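You operate a simulated robot arm through the tools that you are given. There is no shell and no other tool.

Carry out the task below with a simulated robot arm. There is one attempt and no reset: what you move stays moved.

## Task
Brush the fur off the counter, knock it into the dustpan and tip that into the small purple bin.
Fine: blue hand brush, red dustpan; both go back. Set down upright: blue hand brush.

It is judged by the outcome, as a careful person would: the job done as asked, and still so three seconds after it is handed in. It fails if anything else is knocked over, pushed out of place, dropped, spilled or broken.

## Robot
A 6-joint arm with a two-finger gripper, fixed in place. Base frame: the origin is at the foot of the arm, x ahead of it, y to its left, z up; the work surface is at about z = 900. Units: mm, degrees, N and s.
Its first joint turns from -166.0 to 166.0 degrees. Payload 3.43 kg.
Tool frame: the origin (TCP) lies between the finger pads and is the grasp point; the fingertips stand 20 mm ahead of it; z points along the fingers, y is the line along which they close. The gripper opens to 190 mm. The gripper's body begins 248 mm behind the TCP.
Orientation is that of the tool frame in the base frame, as a unit quaternion [x, y, z, w]. With the fingers straight down and closing along the base's y, the tool's x points along the base's -x, its y along +y and its z along -z.

## Interface
- The arm moves only by the tool servo_tool. Its argument "motion" is a list of rows, each a list of 7 numbers: the turn, a rotation vector about the tool's x, y, z in degrees, then the shift along the tool's x, y, z in cm, then the closure, from 0 (fully open) to 1 (shut). In form: [[wx, wy, wz, tx, ty, tz, grip], ...]. A call has 1 to 20 rows; each row shifts and turns the commanded pose from where the row before left it, along the tool's axes as they then stand. Each row takes 0.2 s and may step no farther than 50 mm and 8.6 degrees from the row before; otherwise, or with a gripper value out of range, the whole call is refused. Where a pose cannot be reached the arm comes as near as it can. A force on the tool above 40 N (or 10 N above the force at the start of the call, whichever is more), or a blocked arm, ends the call early, and 0.2 s more pass. The fingers move at their own pace (about 153 mm/s each) and stop on an object; they squeeze with about 27 N. The grip force told is the motor's: it shows also when the fingers shut on nothing. Time passes only in rows, and 0.2 s behind the last, so rows that do not move let the fingers close. The reply holds the time, the measured pose of the TCP, the force on the tool along the base axes, the opening and the grip force, in the units named above and with some noise, with the torque about the TCP (base axes, N m) and any sound that the robot's microphone picked up.
- Cameras (640 x 400 px; columns grow to the right, rows downward): "scene" is fixed at [219.2, -500, 1525.2]; the picture's right is [0.08, -1.00, 0.00], its down [-0.79, -0.06, -0.61] and it looks along [0.61, 0.05, -0.79] (base axes); focal length 214 px, centre (320, 200). "wrist" rides on the gripper at [70, -8, -288] in the tool frame; the picture's right is [0.12, 0.99, 0.00], its down [-0.96, 0.11, -0.25] and it looks along [-0.25, 0.03, 0.97] (tool axes); focal length 261 px, centre (320, 200). There is no depth. A picture from a camera that has moved, and an enlarged one, comes with that camera's place and axes in the base frame and with its lens.
- get_image(camera): a new picture of that camera. The clock stands still meanwhile.
- lift_body(by): slides the trunk up (or, below 0, down) by that many mm; the arm rides with it, the base frame stays. It gives what a move gives, with no picture.
- enlarge(camera, box): a new picture of the part [left, top, right, bottom] of that camera's present view, enlarged. The clock stands still meanwhile.
- job_done(): hands the job in; it is judged then, once.

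Nothing tells you positions but the pictures and the camera data. Unless the task says otherwise, let go and move clear before handing in.

The tools are called after "Request:" by a JSON object that holds its "name" and its "arguments". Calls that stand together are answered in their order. servo_tool: Moves the arm, as the interface text tells. Its arguments: {"type":"object","properties":{"motion":{"type":"array","items":{"type":"array","items":{"type":"number"}}}},"required":["motion"]} The other tools are called the same way: lift_body (by) slides the trunk up or down; get_image (camera) takes a picture; enlarge (camera, box) takes an enlarged picture of a part of a camera's view; job_done () hands the job in.

At the start:

```text
clock: 0.0
tcp_pos: [538.6, -232.0, 1369.6]
tool_rot: [0.0, 1.0, 0.0, 0.0]
wrist_force: [-0.1, -0.6, -0.3]
moment: [-0.02, 0.01, -0.01]
width: 190.1
finger_force: 0.0
trunk travel left (down, up): [-275.0, 165.0]
```

scene: 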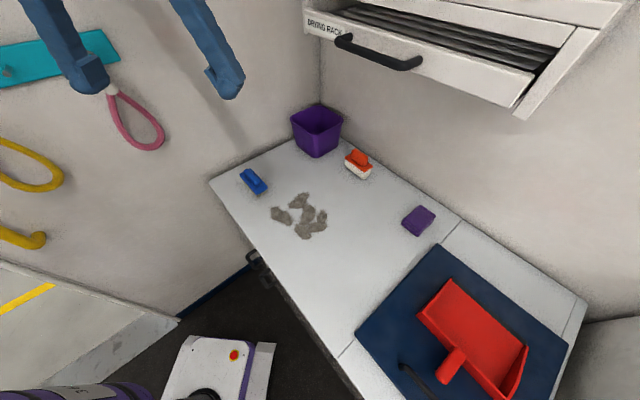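
wrist: 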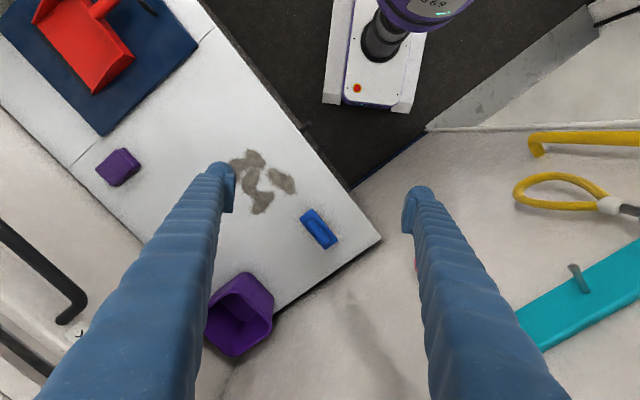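

I see a counter with grey fur, a blue hand brush, an orange/white brush, a purple bin, a sponge and a red dustpan on a dark mat. I'll look closer before moving.

Request:
{"name": "enlarge", "arguments": {"camera": "scene", "box": [200, 90, 460, 260]}}

Request:
{"name": "enlarge", "arguments": {"camera": "scene", "box": [340, 230, 600, 400]}}

Request:
{"name": "enlarge", "arguments": {"camera": "wrist", "box": [200, 130, 400, 260]}}

Request:
{"name": "enlarge", "arguments": {"camera": "wrist", "box": [0, 0, 220, 140]}}

```text
2.35 times, centred on (330, 175) of scene
camera zoom: at [219.2, -500.0, 1525.2], right [0.08, -1.0, 0.0], down [-0.79, -0.06, -0.61], along [0.61, 0.05, -0.79], focal length 505 px, centre (296, 259)
```

zoom: 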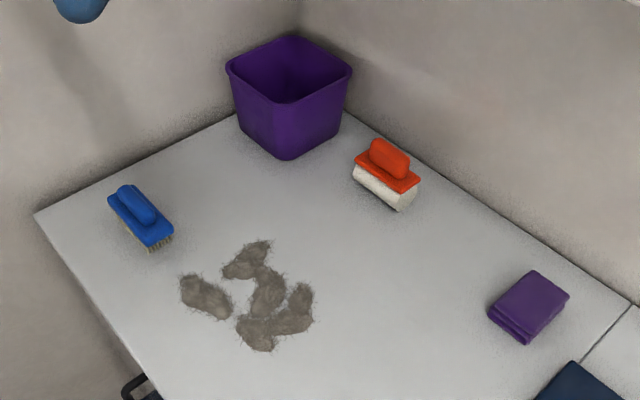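

```text
2.35 times, centred on (470, 315) of scene
camera zoom: at [219.2, -500.0, 1525.2], right [0.08, -1.0, 0.0], down [-0.79, -0.06, -0.61], along [0.61, 0.05, -0.79], focal length 505 px, centre (-33, -71)
```

zoom: 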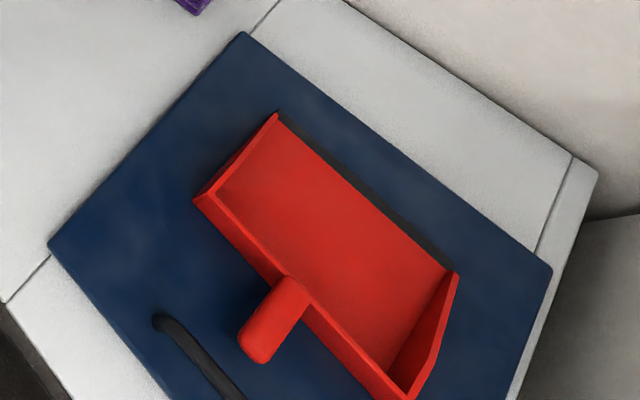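

```text
3.08 times, centred on (300, 195) of wrist
camera zoom: at [467.6, -242.4, 1657.2], right [-0.12, 0.99, 0.0], down [0.96, 0.11, 0.25], along [0.25, 0.03, -0.97], focal length 802 px, centre (382, 215)
```

zoom: 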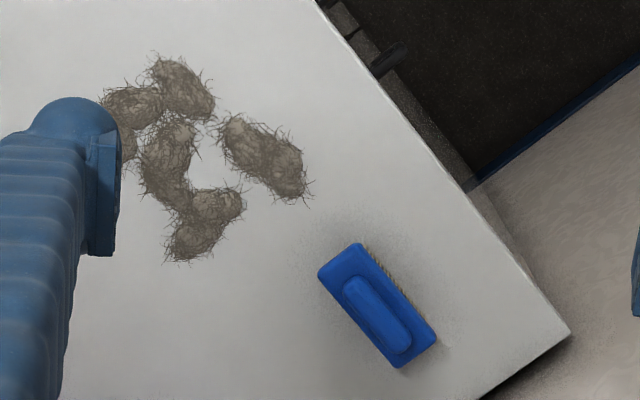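

```text
2.86 times, centred on (110, 70) of wrist
camera zoom: at [467.6, -242.4, 1657.2], right [-0.12, 0.99, 0.0], down [0.96, 0.11, 0.25], along [0.25, 0.03, -0.97], focal length 745 px, centre (920, 571)
```

zoom: 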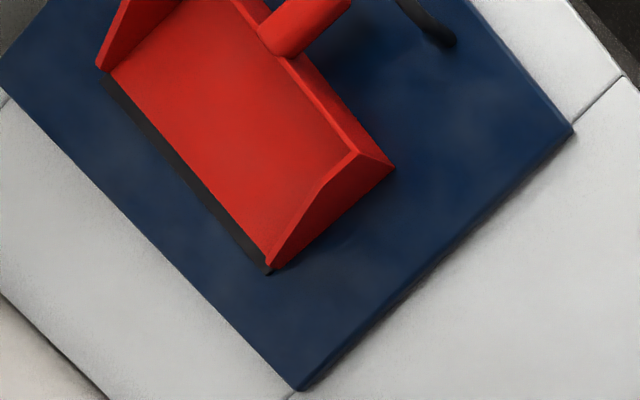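

The fur is about 140 × 130 mm around (620, -400). The blue brush is near (750, -210), the bin near (1040, -420), and the pan is on the mat with its handle towards the robot near (240, -780). I'll swing over the dustpan to see it up close.

Request:
{"name": "servo_tool", "arguments": {"motion": [[0, 0, 0, 2.4, -3.9, 1.4, 0], [0, 0, 0, 2.4, -3.9, 1.4, 0], [0, 0, 0, 2.4, -3.9, 1.4, 0], [0, 0, 0, 2.4, -3.9, 1.4, 0], [0, 0, 0, 2.4, -3.9, 1.4, 0], [0, 0, 0, 2.4, -3.9, 1.4, 0], [0, 0, 0, 2.4, -3.9, 1.4, 0], [0, 0, 0, 2.4, -3.9, 1.4, 0], [0, 0, 0, 2.4, -3.9, 1.4, 0], [0, 0, 0, 2.4, -3.9, 1.4, 0], [0, 0, 0, 2.4, -3.9, 1.4, 0], [0, 0, 0, 2.4, -3.9, 1.4, 0], [0, 0, 7.63, 0, 0, 0, 0], [0, 0, 7.63, 0, 0, 0, 0], [0, 0, 7.63, 0, 0, 0, 0], [0, 0, 7.63, 0, 0, 0, 0], [0, 0, 7.63, 0, 0, 0, 0], [0, 0, 7.63, 0, 0, 0, 0]]}}

Request:
{"name": "get_image", "arguments": {"camera": "wrist"}}

Request:
{"name": "get_image", "arguments": {"camera": "scene"}}

```text
clock: 3.8
tcp_pos: [249.1, -701.1, 1203.0]
tool_rot: [0.391, 0.92, 0.0, 0.0]
wrist_force: [0.4, 0.5, 1.0]
moment: [0.01, -0.02, 0.01]
width: 190.0
finger_force: 0.0
trunk travel left (down, up): [-275.0, 165.0]
```

```text
taken
camera wrist: at [194.7, -657.4, 1490.5], right [0.63, 0.78, 0.0], down [0.75, -0.61, 0.25], along [0.19, -0.16, -0.97], focal length 261 px, centre (320, 200)
```

wrist: 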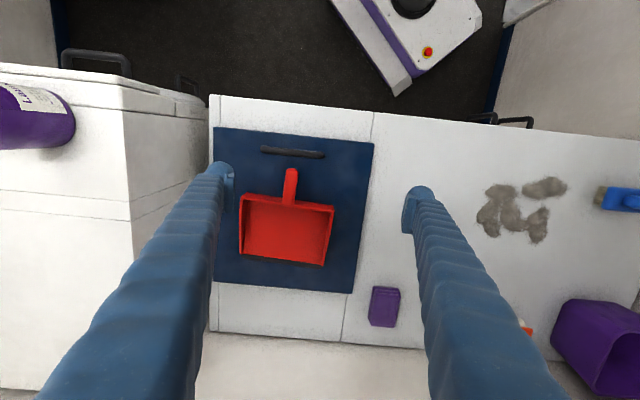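

```text
taken
```

scene: 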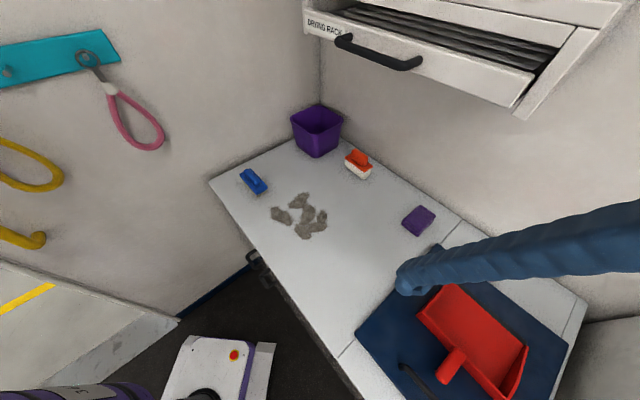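

The dustpan lies square to the counter, handle towards me, with a black bar on the mat in front of it. I'll zoom in on it and on the other items.

Request:
{"name": "enlarge", "arguments": {"camera": "wrist", "box": [210, 125, 380, 285]}}

Request:
{"name": "enlarge", "arguments": {"camera": "wrist", "box": [460, 160, 640, 280]}}

Request:
{"name": "enlarge", "arguments": {"camera": "scene", "box": [380, 270, 540, 400]}}

```text
2.50 times, centred on (295, 205) of wrist
camera zoom: at [194.7, -657.4, 1490.5], right [0.63, 0.78, 0.0], down [0.75, -0.61, 0.25], along [0.19, -0.16, -0.97], focal length 652 px, centre (382, 188)
```

zoom: 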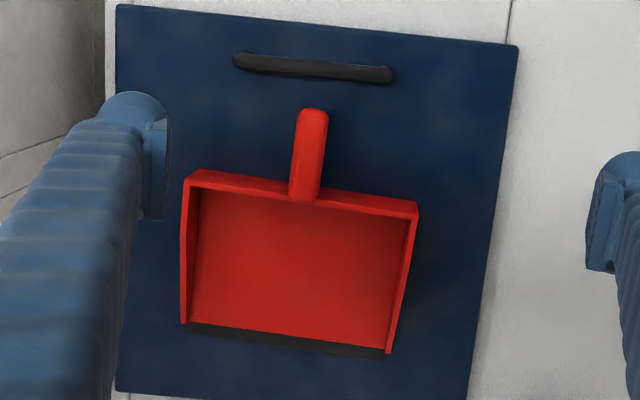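

```text
3.33 times, centred on (550, 220) of wrist
camera zoom: at [194.7, -657.4, 1490.5], right [0.63, 0.78, 0.0], down [0.75, -0.61, 0.25], along [0.19, -0.16, -0.97], focal length 869 px, centre (-447, 133)
```

zoom: 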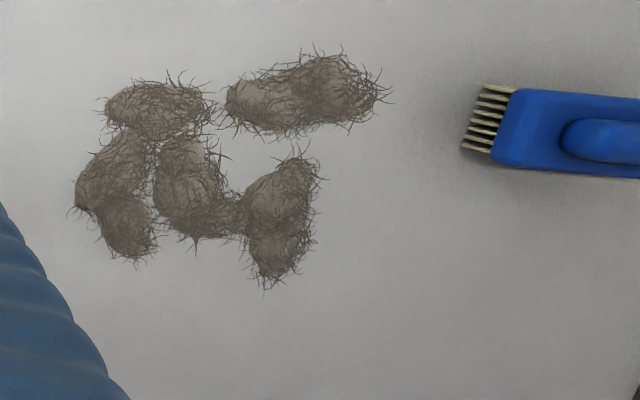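

```text
3.08 times, centred on (460, 335) of scene
camera zoom: at [219.2, -500.0, 1525.2], right [0.08, -1.0, 0.0], down [-0.79, -0.06, -0.61], along [0.61, 0.05, -0.79], focal length 660 px, centre (-111, -215)
```

zoom: 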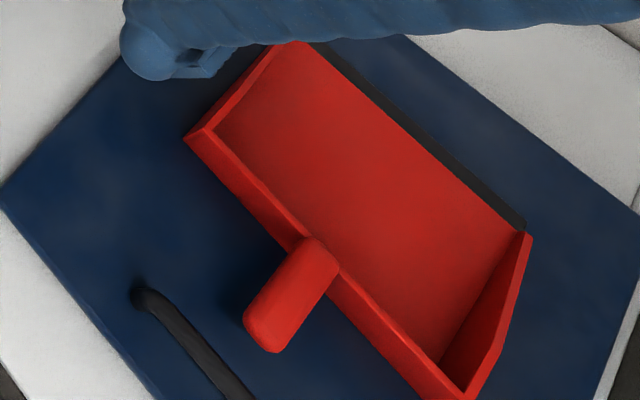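

The pan handle sits on the pan's centreline and seems to rise towards its end. I'll drop behind it with the tool tilted 45° so I can judge its height.

Request:
{"name": "servo_tool", "arguments": {"motion": [[0, 0, 0, 1.4, -1.46, 3.0, 0], [0, 0, 0, 1.4, -1.46, 3.0, 0], [0, 0, 0, 1.4, -1.46, 3.0, 0], [0, 0, 0, 1.4, -1.46, 3.0, 0], [0, -7.5, 0, 0, 0, 0, 0], [0, -7.5, 0, 0, 0, 0, 0], [0, -7.5, 0, 0, 0, 0, 0], [0, -7.5, 0, 0, 0, 0, 0], [0, -7.5, 0, 0, 0, 0, 0], [0, -7.5, 0, 0, 0, 0, 0]]}}

Request:
{"name": "get_image", "arguments": {"camera": "wrist"}}

Request:
{"name": "get_image", "arguments": {"camera": "scene"}}

```text
clock: 6.0
tcp_pos: [170.2, -696.1, 1080.8]
tool_rot: [0.359, 0.853, -0.141, 0.353]
wrist_force: [-1.8, -3.7, 0.7]
moment: [0.68, -0.15, 0.6]
width: 190.1
finger_force: 0.0
trunk travel left (down, up): [-275.0, 165.0]
```

```text
taken
camera wrist: at [-14.5, -525.1, 1235.3], right [0.65, 0.76, -0.07], down [0.43, -0.29, 0.85], along [0.63, -0.58, -0.52], focal length 261 px, centre (320, 200)
```

wrist: 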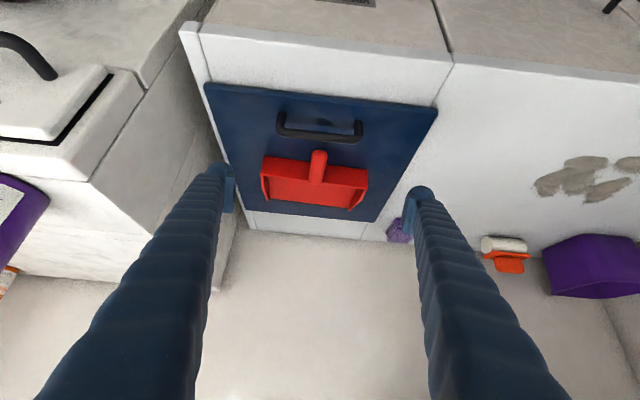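

```text
taken
```

scene: 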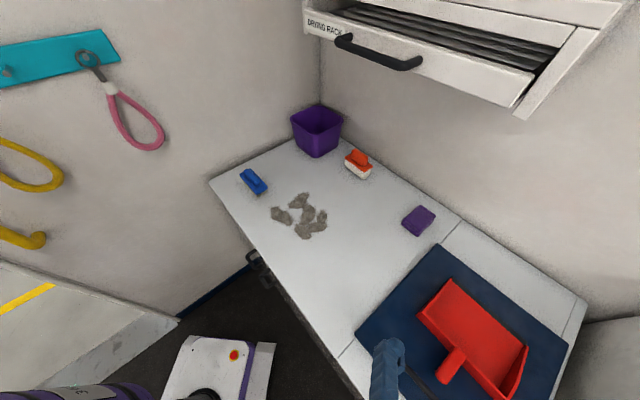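

The tilted pose is reachable. I'll zoom in on the handle and bar from this low angle.

Request:
{"name": "enlarge", "arguments": {"camera": "wrist", "box": [235, 90, 395, 220]}}

Request:
{"name": "enlarge", "arguments": {"camera": "scene", "box": [340, 290, 500, 400]}}

```text
3.08 times, centred on (315, 155) of wrist
camera zoom: at [-14.5, -525.1, 1235.3], right [0.65, 0.76, -0.07], down [0.43, -0.29, 0.85], along [0.63, -0.58, -0.52], focal length 802 px, centre (335, 338)
```

zoom: 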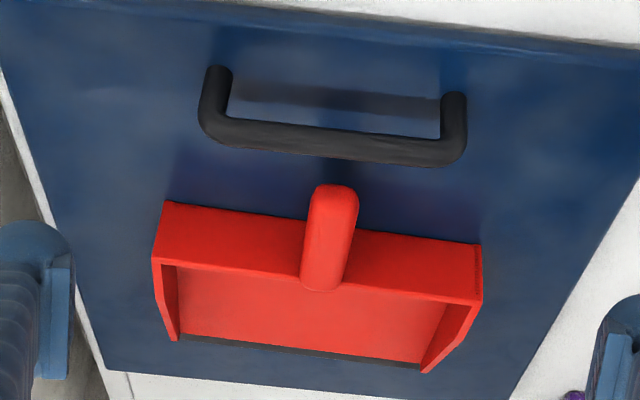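

```text
3.64 times, centred on (420, 345) of scene
camera zoom: at [219.2, -500.0, 1525.2], right [0.08, -1.0, 0.0], down [-0.79, -0.06, -0.61], along [0.61, 0.05, -0.79], focal length 780 px, centre (-44, -327)
```

zoom: 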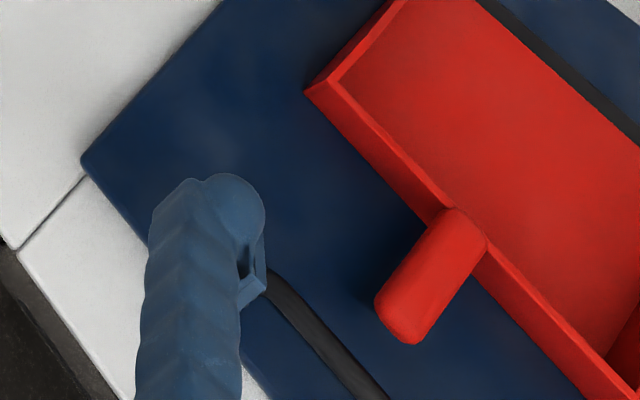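

The pan handle's centre is near (238, -770, 946), and the mat's raised black bar is about 40 mm in front of the handle tip. I'll let the arm settle, then check the pose before approaching.

Request:
{"name": "servo_tool", "arguments": {"motion": [[0, 0, 0, 0, 0, 0, 0], [0, 0, 0, 0, 0, 0, 0]]}}

```text
clock: 6.6
tcp_pos: [168.5, -702.1, 1082.5]
tool_rot: [0.36, 0.851, -0.149, 0.352]
wrist_force: [0.3, 0.2, -0.7]
moment: [0.01, -0.02, 0.04]
width: 189.9
finger_force: 0.1
trunk travel left (down, up): [-275.0, 165.0]
```

The arm has settled. I'm approaching the handle partway and then checking alignment.

Request:
{"name": "servo_tool", "arguments": {"motion": [[0, 0, 0, 0.6, 0.04, 2.7, 0], [0, 0, 0, 0.6, 0.04, 2.7, 0], [0, 0, 0, 0.6, 0.04, 2.7, 0], [0, 0, 0, 0.6, 0.04, 2.7, 0.4], [0, 0, 0, 0, 0, 0, 0.4], [0, 0, 0, 0, 0, 0, 0.4]]}}

Request:
{"name": "get_image", "arguments": {"camera": "wrist"}}

Request:
{"name": "enlarge", "arguments": {"camera": "scene", "box": [340, 270, 540, 400]}}

```text
clock: 8.0
tcp_pos: [210.5, -743.7, 989.8]
tool_rot: [0.36, 0.851, -0.149, 0.353]
wrist_force: [-0.1, 0.7, 0.4]
moment: [-0.01, -0.02, -0.02]
width: 114.2
finger_force: 0.1
trunk travel left (down, up): [-275.0, 165.0]
```

```text
taken
camera wrist: at [26.9, -568.7, 1142.5], right [0.65, 0.75, -0.08], down [0.43, -0.28, 0.86], along [0.62, -0.6, -0.51], focal length 261 px, centre (320, 200)
```

wrist: 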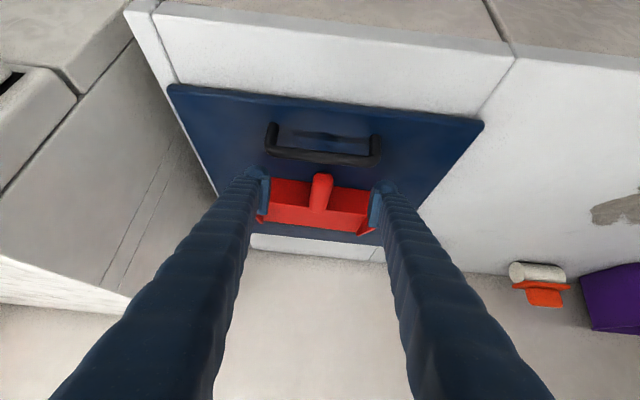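

```text
3.08 times, centred on (440, 335) of scene
camera zoom: at [219.2, -500.0, 1525.2], right [0.08, -1.0, 0.0], down [-0.79, -0.06, -0.61], along [0.61, 0.05, -0.79], focal length 660 px, centre (-49, -215)
```

zoom: 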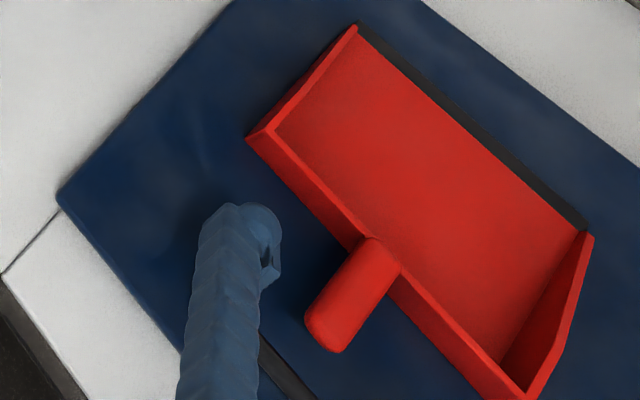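

The handle is centred between the fingers. I'll go in the rest of the way and close.

Request:
{"name": "servo_tool", "arguments": {"motion": [[0, 0, 0, 0.1, 0, 1.9, 0.4], [0, 0, 0, 0.1, 0, 1.9, 0.4], [0, 0, 0, 0.1, 0, 1.8, 0.4], [0, 0, 0, 0, 0, 0, 0.4], [0, 0, 0, 0, 0, 0, 1], [0, 0, 0, 0, 0, 0, 1], [0, 0, 0, 0, 0, 0, 1], [0, 0, 0, 0, 0, 0, 1]]}}

Request:
{"name": "get_image", "arguments": {"camera": "wrist"}}

Request:
{"name": "enlarge", "arguments": {"camera": "scene", "box": [340, 270, 540, 400]}}

```text
clock: 9.8
tcp_pos: [235.4, -771.2, 947.4]
tool_rot: [0.36, 0.851, -0.148, 0.352]
wrist_force: [0.0, -0.3, -0.4]
moment: [-0.03, -0.05, -0.11]
width: 25.1
finger_force: 27.0
trunk travel left (down, up): [-275.0, 165.0]
```

```text
taken
camera wrist: at [53.4, -595.9, 1100.0], right [0.65, 0.75, -0.08], down [0.43, -0.28, 0.86], along [0.62, -0.6, -0.51], focal length 261 px, centre (320, 200)
```

wrist: 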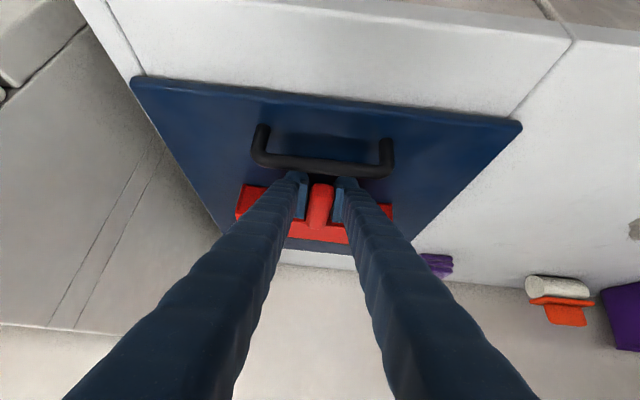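

```text
3.08 times, centred on (440, 335) of scene
camera zoom: at [219.2, -500.0, 1525.2], right [0.08, -1.0, 0.0], down [-0.79, -0.06, -0.61], along [0.61, 0.05, -0.79], focal length 660 px, centre (-49, -215)
```

zoom: 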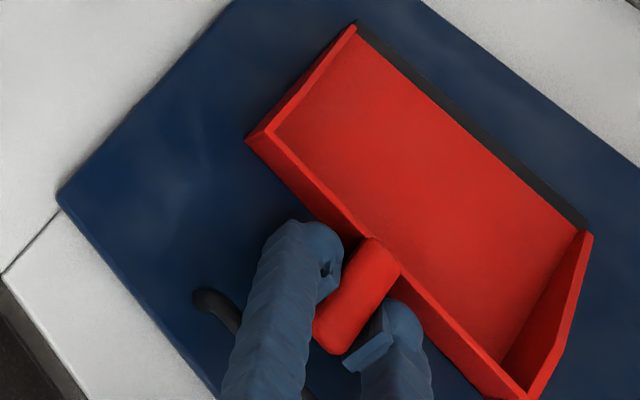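

The handle is gripped at 25 mm and the pan hasn't shifted. I'm lifting it straight up.

Request:
{"name": "servo_tool", "arguments": {"motion": [[0, 0, 0, -0.7, 0, -0.7, 1], [0, 0, 0, -1.4, 0, -1.4, 1], [0, 0, 0, -2.1, 0, -2.1, 1], [0, 0, 0, -2.1, 0, -2.1, 1], [0, 0, 0, -2.1, 0, -2.1, 1], [0, 0, 0, -2.1, 0, -2.1, 1], [0, 0, 0, 0, 0, 0, 1]]}}

Request:
{"name": "get_image", "arguments": {"camera": "scene"}}

Request:
{"name": "get_image", "arguments": {"camera": "wrist"}}

```text
clock: 11.4
tcp_pos: [238.7, -769.7, 1097.6]
tool_rot: [0.359, 0.851, -0.149, 0.352]
wrist_force: [0.6, 0.4, 0.0]
moment: [0.04, -0.01, 0.0]
width: 0.1
finger_force: 27.0
trunk travel left (down, up): [-275.0, 165.0]
```

```text
taken
```

scene: 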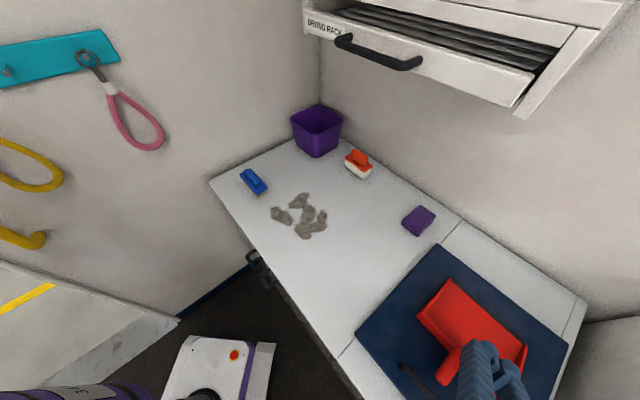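

```text
taken
camera wrist: at [54.7, -594.8, 1249.9], right [0.65, 0.75, -0.08], down [0.44, -0.28, 0.86], along [0.62, -0.6, -0.51], focal length 261 px, centre (320, 200)
```

wrist: 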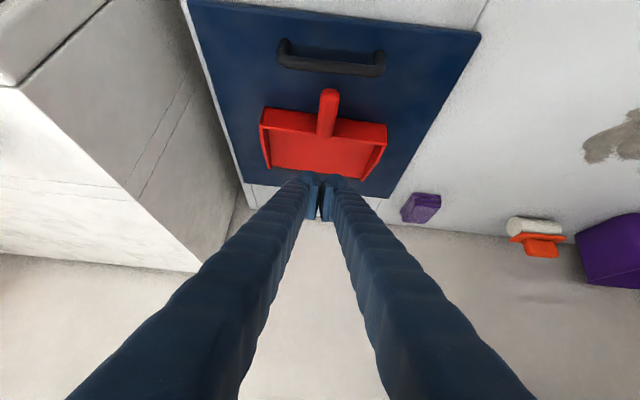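

The handle slipped out, so I must have gripped too high on it or too weakly. The pan still looks in place. I'll re-measure the handle before trying again.

Request:
{"name": "enlarge", "arguments": {"camera": "wrist", "box": [250, 70, 400, 200]}}

Request:
{"name": "enlarge", "arguments": {"camera": "scene", "box": [400, 270, 540, 400]}}

```text
3.08 times, centred on (325, 135) of wrist
camera zoom: at [54.7, -594.8, 1249.9], right [0.65, 0.75, -0.08], down [0.44, -0.28, 0.86], along [0.62, -0.6, -0.51], focal length 802 px, centre (305, 400)
```

zoom: 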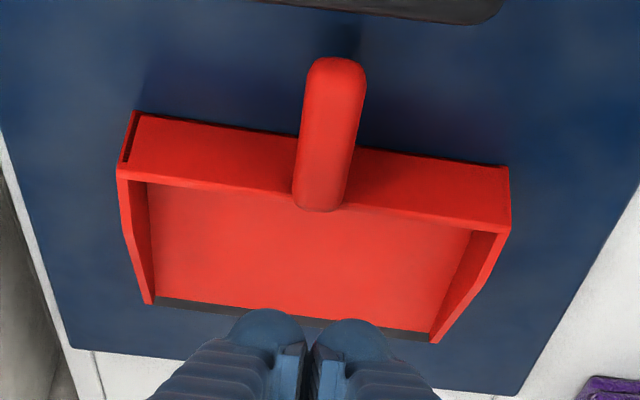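

```text
3.08 times, centred on (470, 335) of scene
camera zoom: at [219.2, -500.0, 1525.2], right [0.08, -1.0, 0.0], down [-0.79, -0.06, -0.61], along [0.61, 0.05, -0.79], focal length 660 px, centre (-142, -215)
```

zoom: 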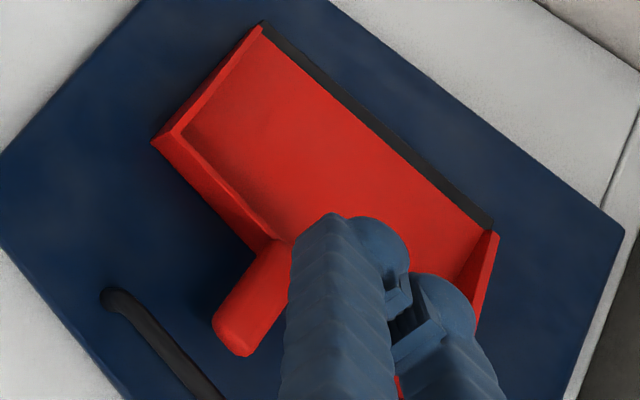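

The handle's centre is higher than I assumed, at about z ≈ 955, and the pan hasn't moved. I'll regrip a little higher and closer to the pan, then lift in very small steps while watching the forces.

Request:
{"name": "servo_tool", "arguments": {"motion": [[0, 0, 0, 0, 0, 0, 0.35], [0, 0, 0, 0, 0, 0, 0.35], [0, 0, 0, 2.45, 0, 2.56, 0.35], [0, 0, 0, 2.45, 0, 2.56, 0.35], [0, 0, 0, 2.45, 0, 2.56, 0.35], [0, 0, 0, 1.45, 0, 1.5, 0.35], [0, 0, 0, 1.0, 0, 1.06, 0.35], [0, 0, 0, 0, 0, 0, 0.35], [0, 0, 0, 0, 0, 0, 1], [0, 0, 0, 0, 0, 0, 1], [0, 0, 0, 0, 0, 0, 1], [0, 0, 0, 0, 0, 0, 1]]}}

Request:
{"name": "servo_tool", "arguments": {"motion": [[0, 0, 0, -0.15, 0, -0.15, 1], [0, 0, 0, -0.15, 0, -0.15, 1], [0, 0, 0, -0.15, 0, -0.15, 1], [0, 0, 0, 0, 0, 0, 1]]}}

Request:
{"name": "get_image", "arguments": {"camera": "wrist"}}

Request:
{"name": "enlarge", "arguments": {"camera": "scene", "box": [380, 270, 540, 400]}}

```text
clock: 14.0
tcp_pos: [239.6, -771.7, 954.1]
tool_rot: [0.359, 0.852, -0.148, 0.352]
wrist_force: [0.0, -0.8, 0.7]
moment: [0.05, -0.19, -0.16]
width: 25.1
finger_force: 27.1
trunk travel left (down, up): [-275.0, 165.0]
```

```text
clock: 15.0
tcp_pos: [238.4, -771.2, 959.3]
tool_rot: [0.36, 0.851, -0.149, 0.353]
wrist_force: [-0.6, -0.8, -1.9]
moment: [0.12, 0.12, 0.01]
width: 25.0
finger_force: 26.9
trunk travel left (down, up): [-275.0, 165.0]
```

```text
taken
camera wrist: at [56.5, -597.4, 1113.0], right [0.65, 0.75, -0.08], down [0.43, -0.28, 0.85], along [0.62, -0.6, -0.51], focal length 261 px, centre (320, 200)
```

wrist: 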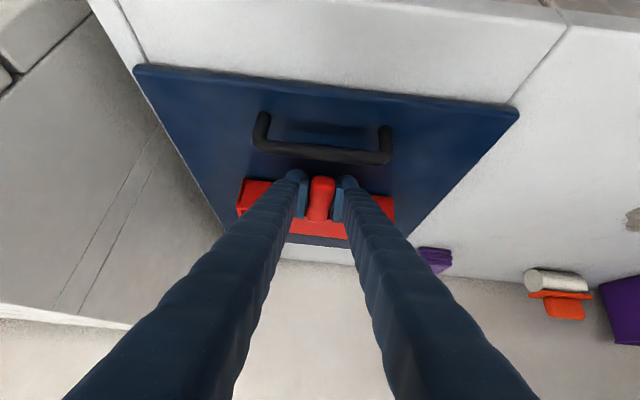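

```text
3.08 times, centred on (460, 335) of scene
camera zoom: at [219.2, -500.0, 1525.2], right [0.08, -1.0, 0.0], down [-0.79, -0.06, -0.61], along [0.61, 0.05, -0.79], focal length 660 px, centre (-111, -215)
```

zoom: 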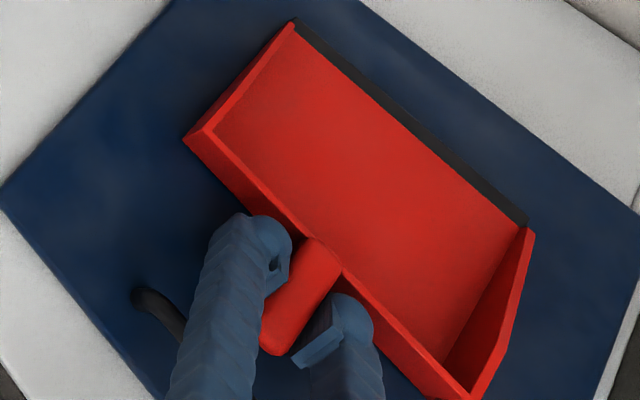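

The fingers carry about 2 N while the lip still touches the mat, so the pan weighs roughly 0.4 kg. I'll keep lifting slowly.

Request:
{"name": "servo_tool", "arguments": {"motion": [[0, 0, 0, -0.2, 0, -0.2, 1], [0, 0, 0, -0.2, 0, -0.2, 1], [0, 0, 0, -0.2, 0, -0.2, 1], [0, 0, 0, -0.2, 0, -0.2, 1], [0, 0, 0, -0.2, 0, -0.2, 1], [0, 0, 0, 0, 0, 0, 1]]}}

Request:
{"name": "get_image", "arguments": {"camera": "wrist"}}

Request:
{"name": "enlarge", "arguments": {"camera": "scene", "box": [380, 270, 540, 400]}}

```text
clock: 16.4
tcp_pos: [240.0, -771.9, 974.8]
tool_rot: [0.359, 0.851, -0.148, 0.353]
wrist_force: [-1.1, -0.5, -2.2]
moment: [0.16, 0.15, 0.01]
width: 25.4
finger_force: 26.9
trunk travel left (down, up): [-275.0, 165.0]
```

```text
taken
camera wrist: at [57.0, -597.1, 1128.3], right [0.65, 0.75, -0.08], down [0.43, -0.28, 0.86], along [0.62, -0.6, -0.51], focal length 261 px, centre (320, 200)
```

wrist: 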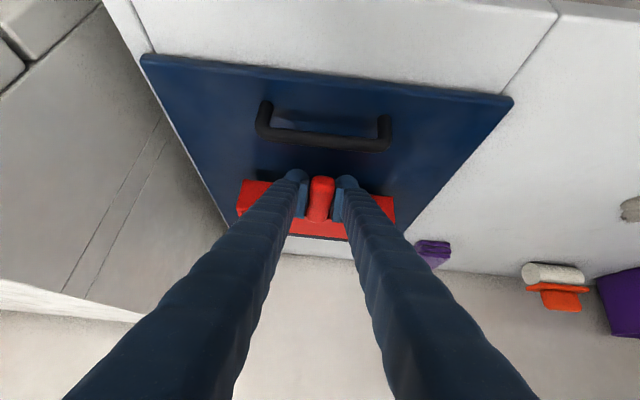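

```text
3.08 times, centred on (460, 335) of scene
camera zoom: at [219.2, -500.0, 1525.2], right [0.08, -1.0, 0.0], down [-0.79, -0.06, -0.61], along [0.61, 0.05, -0.79], focal length 660 px, centre (-111, -215)
```

zoom: 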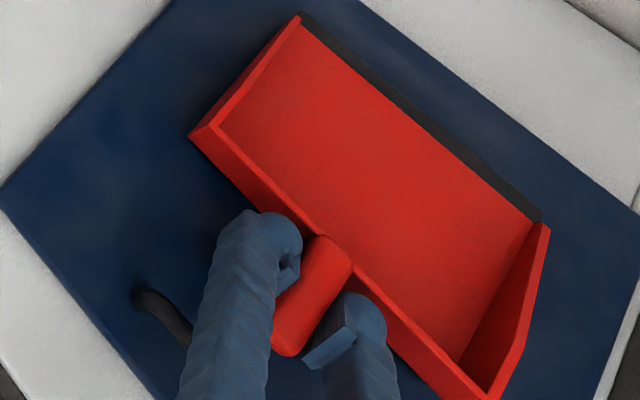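

The pan is now fully carried, at about 2.2 N, and still level. I'll raise it gently.

Request:
{"name": "servo_tool", "arguments": {"motion": [[0, 0, 0, -0.4, 0, -0.4, 1], [0, 0, 0, -0.7, 0, -0.7, 1], [0, 0, 0, -0.9, 0, -0.9, 1], [0, 0, 0, -0.9, 0, -0.9, 1], [0, 0, 0, -0.9, 0, -0.9, 1], [0, 0, 0, -0.9, 0, -0.9, 1], [0, 0, 0, -0.9, 0, -0.9, 1], [0, 0, 0, -0.6, 0, -0.6, 1], [0, 0, 0, -0.3, 0, -0.3, 1], [0, 0, 0, 0, 0, 0, 1]]}}

Request:
{"name": "get_image", "arguments": {"camera": "wrist"}}

Request:
{"name": "get_image", "arguments": {"camera": "scene"}}

```text
clock: 18.6
tcp_pos: [238.0, -772.7, 1066.7]
tool_rot: [0.36, 0.851, -0.15, 0.352]
wrist_force: [-0.6, 0.2, -2.5]
moment: [0.12, 0.18, 0.02]
width: 24.8
finger_force: 27.1
trunk travel left (down, up): [-275.0, 165.0]
```

```text
taken
camera wrist: at [56.0, -597.3, 1220.0], right [0.65, 0.75, -0.08], down [0.44, -0.28, 0.85], along [0.62, -0.6, -0.51], focal length 261 px, centre (320, 200)
```

wrist: 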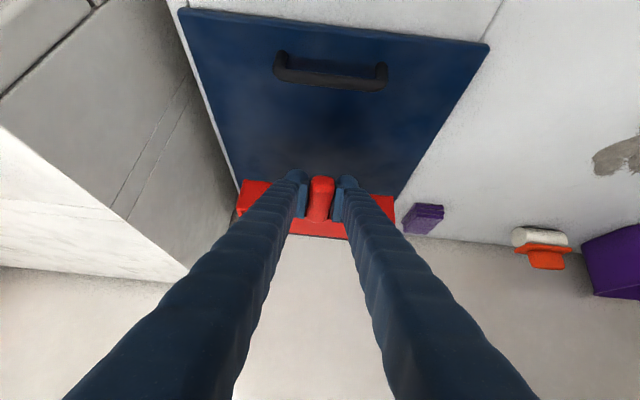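

```text
taken
```

scene: 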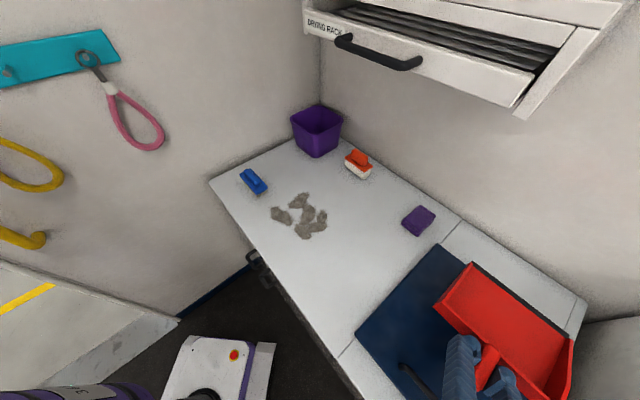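

The pan is held firmly. I'm carrying it left towards the fur, then turning it so the lip faces the fur.

Request:
{"name": "servo_tool", "arguments": {"motion": [[0, 0, 0, 0, 1.5, 0, 1], [0, 0, 0, 0, 3.0, 0, 1], [0, 0, 0, 0, 3.8, 0, 1], [0, 0, 0, 0, 3.8, 0, 1], [0, 0, 0, 0, 3.8, 0, 1], [0, 0, 0, 0, 3.8, 0, 1], [0, 0, 0, 0, 2.7, 0, 1], [0, 0, 0, 0, 1.2, 0, 1], [0, 0, 0, 0, 0, 0, 1]]}}

Request:
{"name": "servo_tool", "arguments": {"motion": [[-2.1, 0, -2.1, 0, 0, 0, 1], [-4.2, 0, -4.2, 0, 0, 0, 1], [-4.2, 0, -4.2, 0, 0, 0, 1], [-4.2, 0, -4.2, 0, 0, 0, 1], [-4.2, 0, -4.2, 0, 0, 0, 1], [-4.2, 0, -4.2, 0, 0, 0, 1], [-4.2, 0, -4.2, 0, 0, 0, 1], [-2.4, 0, -2.4, 0, 0, 0, 1], [0, 0, 0, 0, 0, 0, 1]]}}

Request:
{"name": "get_image", "arguments": {"camera": "scene"}}

```text
clock: 20.6
tcp_pos: [408.6, -608.3, 1067.9]
tool_rot: [0.361, 0.852, -0.143, 0.352]
wrist_force: [-0.2, 0.0, -2.0]
moment: [0.16, 0.15, 0.02]
width: 24.8
finger_force: 26.4
trunk travel left (down, up): [-275.0, 165.0]
```

```text
clock: 22.6
tcp_pos: [409.2, -608.0, 1066.4]
tool_rot: [0.031, 0.924, -0.012, 0.382]
wrist_force: [0.4, 0.2, -3.1]
moment: [0.01, 0.23, 0.01]
width: 24.8
finger_force: 26.9
trunk travel left (down, up): [-275.0, 165.0]
```

```text
taken
```

scene: 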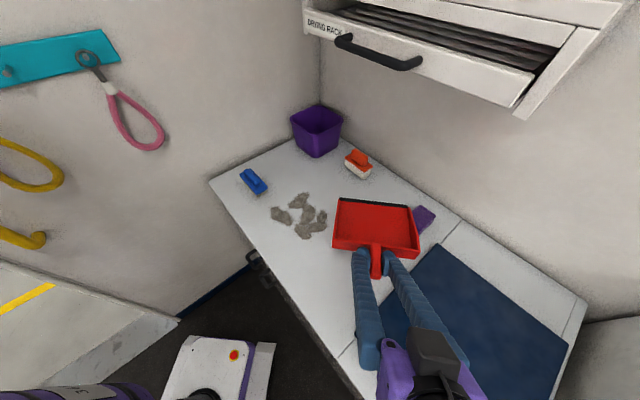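

The turn is going well. I'm continuing another 48° so the lip faces the fur squarely.

Request:
{"name": "servo_tool", "arguments": {"motion": [[-2.4, 0, -2.4, 0, 0, 0, 1], [-4.2, 0, -4.2, 0, 0, 0, 1], [-4.2, 0, -4.2, 0, 0, 0, 1], [-4.2, 0, -4.2, 0, 0, 0, 1], [-4.2, 0, -4.2, 0, 0, 0, 1], [-4.2, 0, -4.2, 0, 0, 0, 1], [-4.2, 0, -4.2, 0, 0, 0, 1], [-4.2, 0, -4.2, 0, 0, 0, 1], [-2.1, 0, -2.1, 0, 0, 0, 1], [0, 0, 0, 0, 0, 0, 1], [0, 0, 0, 0, 0, 0, 1]]}}

Request:
{"name": "get_image", "arguments": {"camera": "scene"}}

Request:
{"name": "get_image", "arguments": {"camera": "wrist"}}

```text
clock: 25.0
tcp_pos: [408.5, -607.8, 1065.9]
tool_rot: [-0.346, 0.856, 0.143, 0.355]
wrist_force: [-0.2, -0.8, -2.4]
moment: [-0.16, 0.16, 0.02]
width: 24.9
finger_force: 27.5
trunk travel left (down, up): [-275.0, 165.0]
```

```text
taken
```

scene: 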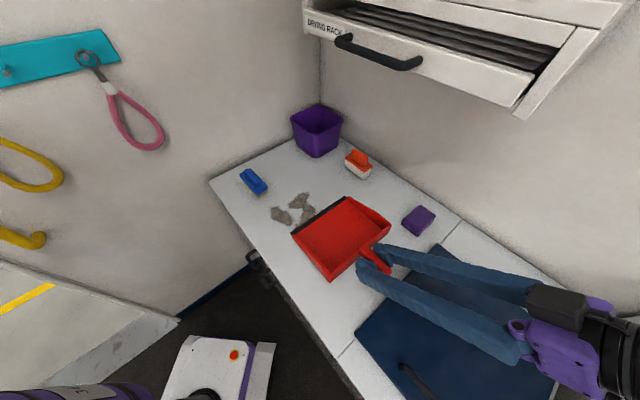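

```text
taken
camera wrist: at [232.2, -791.4, 1219.7], right [-0.75, 0.65, -0.08], down [0.28, 0.43, 0.86], along [0.6, 0.62, -0.51], focal length 261 px, centre (320, 200)
```

wrist: 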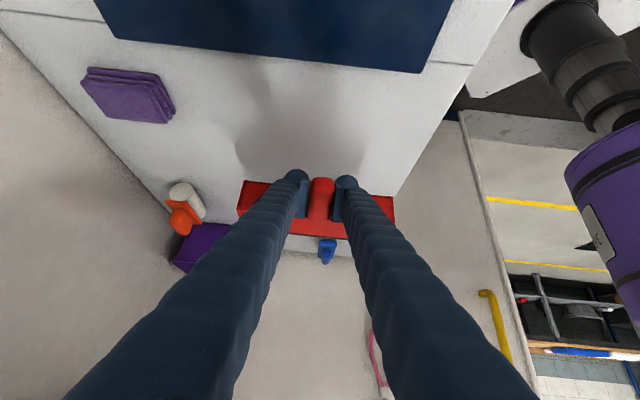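

The lip now faces left towards the fur. The nearest fur edge is about u = -85 mm along the counter, so I'll back the pan off 40 mm for clearance, then lower it.

Request:
{"name": "servo_tool", "arguments": {"motion": [[0, 0, 0, 0.7, 0, -0.7, 1], [0, 0, 0, 1.4, 0, -1.4, 1], [0, 0, 0, 0.7, 0, -0.7, 1], [0, 0, 0, 0.6, 0, 0.6, 1], [0, 0, 0, 1.3, 0, 1.3, 1], [0, 0, 0, 1.3, 0, 1.3, 1], [0, 0, 0, 1.3, 0, 1.3, 1], [0, 0, 0, 1.3, 0, 1.3, 1], [0, 0, 0, 0.9, 0, 0.9, 1], [0, 0, 0, 0.4, 0, 0.4, 1], [0, 0, 0, 0, 0, 0, 1], [0, 0, 0, 0, 0, 0, 1]]}}

Request:
{"name": "get_image", "arguments": {"camera": "scene"}}

Request:
{"name": "enlarge", "arguments": {"camera": "scene", "box": [250, 170, 450, 300]}}

```text
clock: 27.6
tcp_pos: [379.9, -635.8, 964.5]
tool_rot: [-0.347, 0.856, 0.144, 0.355]
wrist_force: [0.7, 0.4, -1.3]
moment: [-0.13, 0.16, 0.02]
width: 25.1
finger_force: 27.2
trunk travel left (down, up): [-275.0, 165.0]
```

```text
taken
```

scene: 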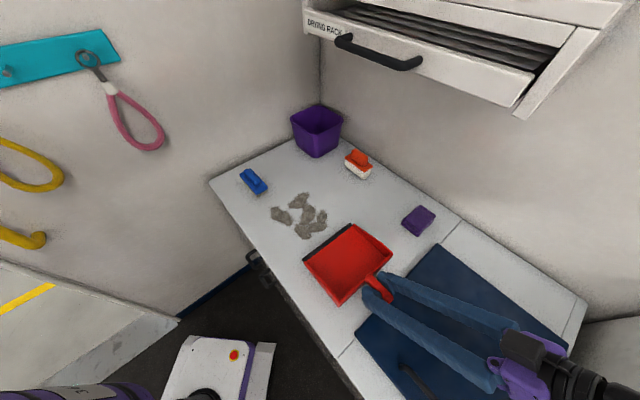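

```text
3.08 times, centred on (350, 235) of scene
camera zoom: at [219.2, -500.0, 1525.2], right [0.08, -1.0, 0.0], down [-0.79, -0.06, -0.61], along [0.61, 0.05, -0.79], focal length 660 px, centre (228, 92)
```

zoom: 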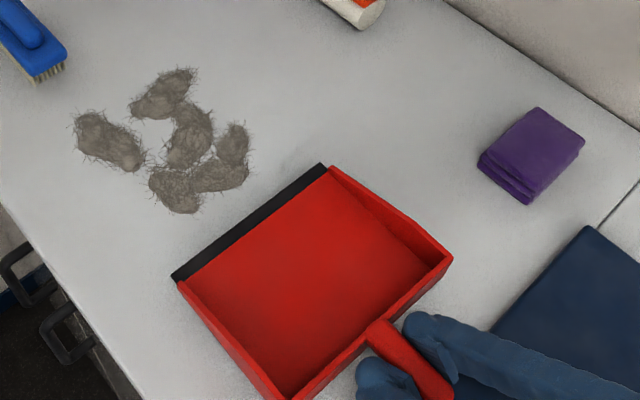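

The pan lip sits parallel to the fur with a small gap. I'm lowering the last bit slowly until it touches.

Request:
{"name": "servo_tool", "arguments": {"motion": [[0, 0, 0, 0.28, 0, 0.28, 1], [0, 0, 0, 0.28, 0, 0.28, 1], [0, 0, 0, 0.21, 0, 0.21, 1], [0, 0, 0, 0.14, 0, 0.14, 1], [0, 0, 0, 0, 0, 0, 1]]}}

Request:
{"name": "servo_tool", "arguments": {"motion": [[0, 0, 0, 0.14, 0, 0.14, 1], [0, 0, 0, 0.14, 0, 0.14, 1], [0, 0, 0, 0, 0, 0, 1]]}}

Request:
{"name": "enlarge", "arguments": {"camera": "scene", "box": [250, 170, 450, 300]}}

```text
clock: 28.8
tcp_pos: [378.5, -634.3, 953.3]
tool_rot: [-0.347, 0.856, 0.143, 0.355]
wrist_force: [0.4, -0.1, -2.6]
moment: [-0.14, 0.18, -0.01]
width: 24.9
finger_force: 26.7
trunk travel left (down, up): [-275.0, 165.0]
```

```text
clock: 29.6
tcp_pos: [380.0, -633.9, 948.3]
tool_rot: [-0.347, 0.856, 0.144, 0.355]
wrist_force: [0.2, -0.2, -2.6]
moment: [-0.17, 0.14, -0.02]
width: 24.9
finger_force: 27.5
trunk travel left (down, up): [-275.0, 165.0]
```

```text
3.08 times, centred on (350, 235) of scene
camera zoom: at [219.2, -500.0, 1525.2], right [0.08, -1.0, 0.0], down [-0.79, -0.06, -0.61], along [0.61, 0.05, -0.79], focal length 660 px, centre (228, 92)
```

zoom: 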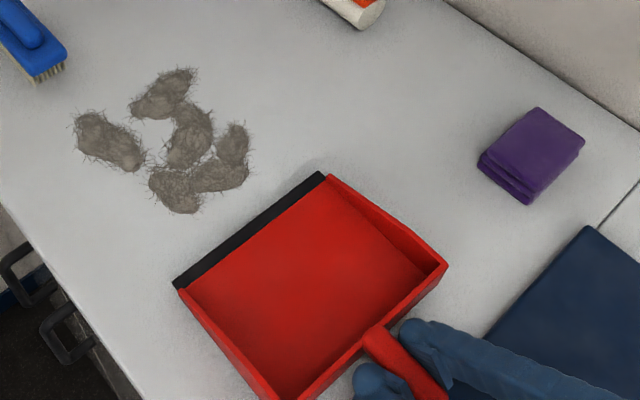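

Still full weight on the gripper, so it isn't touching yet. I'm continuing down in 2 mm steps.

Request:
{"name": "servo_tool", "arguments": {"motion": [[0, 0, 0, 0.14, 0, 0.14, 1], [0, 0, 0, 0, 0, 0, 1]]}}

Request:
{"name": "servo_tool", "arguments": {"motion": [[0, 0, 0, 0.14, 0, 0.14, 1], [0, 0, 0, 0, 0, 0, 1]]}}

Request:
{"name": "servo_tool", "arguments": {"motion": [[0, 0, 0, 0.1, 0, 0.1, 1], [0, 0, 0, 0, 0, 0, 1]]}}

```text
clock: 30.2
tcp_pos: [381.0, -635.6, 947.1]
tool_rot: [-0.347, 0.856, 0.143, 0.355]
wrist_force: [0.2, 0.8, -3.0]
moment: [-0.13, 0.18, -0.03]
width: 25.0
finger_force: 27.2
trunk travel left (down, up): [-275.0, 165.0]
```

```text
clock: 30.8
tcp_pos: [380.5, -635.4, 945.3]
tool_rot: [-0.347, 0.856, 0.143, 0.355]
wrist_force: [0.1, 0.3, -2.2]
moment: [-0.17, 0.17, 0.02]
width: 24.8
finger_force: 27.4
trunk travel left (down, up): [-275.0, 165.0]
```

```text
clock: 31.4
tcp_pos: [379.9, -635.6, 943.8]
tool_rot: [-0.347, 0.856, 0.144, 0.355]
wrist_force: [-0.3, 0.3, -2.5]
moment: [-0.17, 0.15, -0.01]
width: 25.0
finger_force: 27.0
trunk travel left (down, up): [-275.0, 165.0]
```

Not touching yet. I'm continuing down.

Request:
{"name": "servo_tool", "arguments": {"motion": [[0, 0, 0, 0.1, 0, 0.1, 1], [0, 0, 0, 0, 0, 0, 1]]}}

Request:
{"name": "servo_tool", "arguments": {"motion": [[0, 0, 0, 0.1, 0, 0.1, 1], [0, 0, 0, 0, 0, 0, 1]]}}

Request:
{"name": "servo_tool", "arguments": {"motion": [[0, 0, 0, 0.1, 0, 0.1, 1], [0, 0, 0, 0, 0, 0, 1]]}}

Request:
{"name": "servo_tool", "arguments": {"motion": [[0, 0, 0, 0.1, 0, 0.1, 1], [0, 0, 0, 0, 0, 0, 1]]}}

Request:
{"name": "enlarge", "arguments": {"camera": "scene", "box": [250, 170, 450, 300]}}

```text
clock: 32.0
tcp_pos: [378.3, -635.0, 942.4]
tool_rot: [-0.347, 0.856, 0.144, 0.355]
wrist_force: [-0.1, -0.5, -2.7]
moment: [-0.17, 0.18, -0.02]
width: 25.2
finger_force: 27.5
trunk travel left (down, up): [-275.0, 165.0]
```

```text
clock: 32.6
tcp_pos: [379.9, -634.7, 941.3]
tool_rot: [-0.346, 0.856, 0.144, 0.355]
wrist_force: [-0.1, -0.1, -2.4]
moment: [-0.16, 0.15, 0.0]
width: 25.0
finger_force: 26.8
trunk travel left (down, up): [-275.0, 165.0]
```

```text
clock: 33.2
tcp_pos: [380.0, -635.4, 940.3]
tool_rot: [-0.347, 0.857, 0.144, 0.354]
wrist_force: [0.4, -0.8, -1.0]
moment: [0.27, 0.02, -0.05]
width: 24.9
finger_force: 26.9
trunk travel left (down, up): [-275.0, 165.0]
```

```text
clock: 33.8
tcp_pos: [379.7, -635.7, 939.1]
tool_rot: [-0.347, 0.856, 0.144, 0.354]
wrist_force: [-0.3, -1.4, 3.5]
moment: [0.55, -0.62, -0.14]
width: 24.9
finger_force: 27.4
trunk travel left (down, up): [-275.0, 165.0]
```

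```text
3.08 times, centred on (350, 235) of scene
camera zoom: at [219.2, -500.0, 1525.2], right [0.08, -1.0, 0.0], down [-0.79, -0.06, -0.61], along [0.61, 0.05, -0.79], focal length 660 px, centre (228, 92)
```

zoom: 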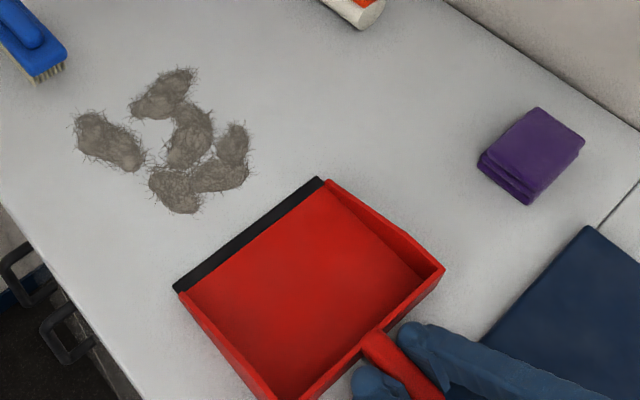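

The pan touched down at TCP z ≈ 939.5. I'm releasing it and rising straight up.

Request:
{"name": "servo_tool", "arguments": {"motion": [[0, 0, 0, -0.05, 0, -0.05, 0.9], [0, 0, 0, 0, 0, 0, 0.6], [0, 0, 0, 0, 0, 0, 0.45], [0, 0, 0, 0, 0, 0, 0.45], [0, 0, 0, -1.0, 0, -1.0, 0.45], [0, 0, 0, -2.5, 0, -2.5, 0.45], [0, 0, 0, -2.5, 0, -2.5, 0.45], [0, 0, 0, -2.5, 0, -2.5, 0.45], [0, 0, 0, -2.5, 0, -2.5, 0.45], [0, 0, 0, -2.5, 0, -2.5, 0.45], [0, 0, 0, 0, 0, 0, 0.45]]}}

Request:
{"name": "enlarge", "arguments": {"camera": "scene", "box": [200, 140, 440, 300]}}

Request:
{"name": "get_image", "arguments": {"camera": "wrist"}}

```text
clock: 36.2
tcp_pos: [379.8, -635.9, 1131.2]
tool_rot: [-0.347, 0.856, 0.145, 0.354]
wrist_force: [-1.1, -0.2, 0.4]
moment: [-0.05, 0.03, -0.04]
width: 104.7
finger_force: 0.1
trunk travel left (down, up): [-275.0, 165.0]
```

```text
2.50 times, centred on (320, 220) of scene
camera zoom: at [219.2, -500.0, 1525.2], right [0.08, -1.0, 0.0], down [-0.79, -0.06, -0.61], along [0.61, 0.05, -0.79], focal length 536 px, centre (320, 150)
```

zoom: 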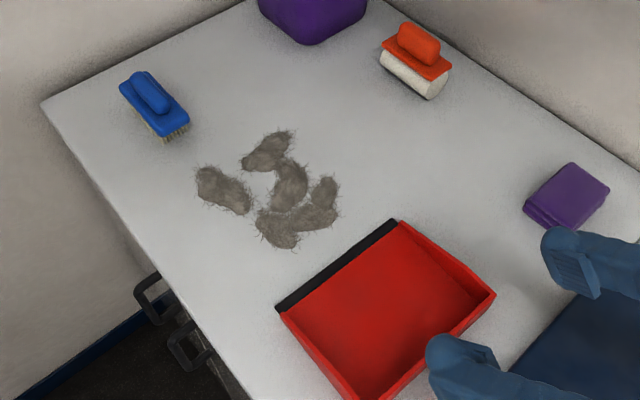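

```text
taken
camera wrist: at [204.2, -819.3, 1285.4], right [-0.75, 0.65, -0.08], down [0.28, 0.43, 0.86], along [0.6, 0.62, -0.51], focal length 261 px, centre (320, 200)
```

wrist: 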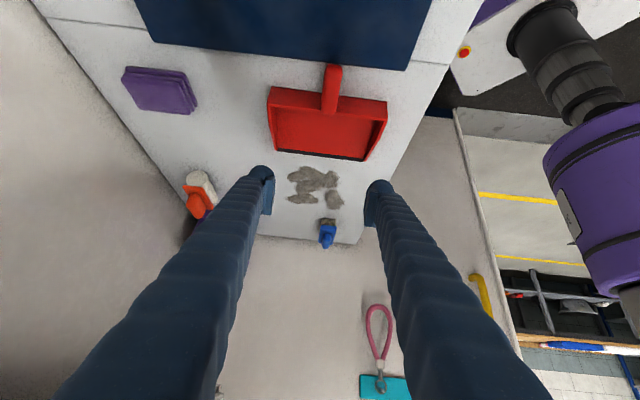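

The pan is down flat, with its lip towards the fur. I'm straightening the tool to vertical and moving over the blue brush.

Request:
{"name": "servo_tool", "arguments": {"motion": [[0, 7.5, 0, 0, 0, 0, 0.45], [0, 7.5, 0, 0, 0, 0, 0.45], [0, 7.5, 0, 0, 0, 0, 0.45], [0, 7.5, 0, 0, 0, 0, 0.45], [0, 7.5, 0, 0, 0, 0, 0.45], [0, 7.5, 0, 0, 0, 0, 0.45], [0, 0, 0, 0, 0, 0, 0.45]]}}

Request:
{"name": "servo_tool", "arguments": {"motion": [[0, 0, 0, -3.0, 0.3, 0, 0.45], [0, 0, 0, -4.5, 0.4, 0, 0.45], [0, 0, 0, -4.5, 0.4, 0, 0.45], [0, 0, 0, -4.5, 0.4, 0, 0.45], [0, 0, 0, -4.5, 0.4, 0, 0.45], [0, 0, 0, -4.5, 0.4, 0, 0.45], [0, 0, 0, -4.5, 0.4, 0, 0.45], [0, 0, 0, -4.5, 0.4, 0, 0.45], [0, 0, 0, -4.5, 0.4, 0, 0.45], [0, 0, 0, -4.5, 0.4, 0, 0.45], [0, 0, 0, -4.5, 0.4, 0, 0.45], [0, 0, 0, -4.5, 0.4, 0, 0.45], [0, 0, 0, -2.7, 0.4, 0, 0.45], [0, 0, 0, 0, 0, 0, 0.45], [0, 0, 0, 0, 0, 0, 0.45]]}}

Request:
{"name": "get_image", "arguments": {"camera": "wrist"}}

Request:
{"name": "get_image", "arguments": {"camera": "scene"}}

```text
clock: 37.8
tcp_pos: [380.9, -634.2, 1130.7]
tool_rot: [-0.375, 0.927, 0.0, -0.001]
wrist_force: [1.4, 0.5, -0.1]
moment: [-0.05, 0.0, -0.01]
width: 104.5
finger_force: 0.0
trunk travel left (down, up): [-275.0, 165.0]
```

```text
clock: 41.0
tcp_pos: [743.2, -212.5, 1128.0]
tool_rot: [-0.375, 0.927, 0.0, 0.0]
wrist_force: [1.0, 0.2, -0.4]
moment: [0.03, 0.0, -0.02]
width: 104.5
finger_force: 0.1
trunk travel left (down, up): [-275.0, 165.0]
```

```text
taken
camera wrist: at [697.9, -269.1, 1415.7], right [-0.78, 0.63, 0.0], down [0.61, 0.75, 0.25], along [0.15, 0.19, -0.97], focal length 261 px, centre (320, 200)
```

wrist: 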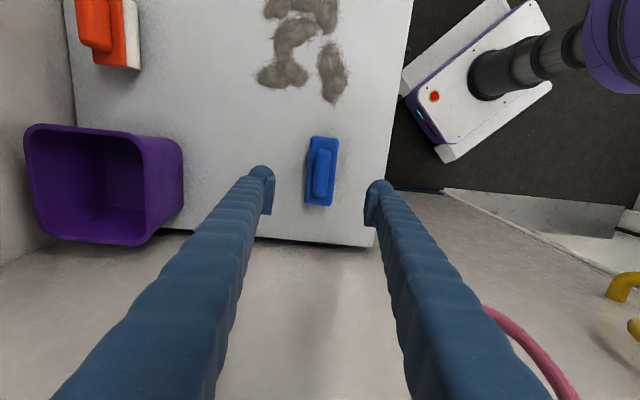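

```text
taken
```

scene: 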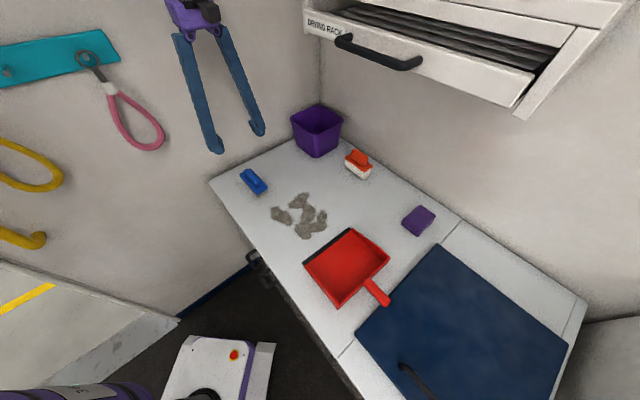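

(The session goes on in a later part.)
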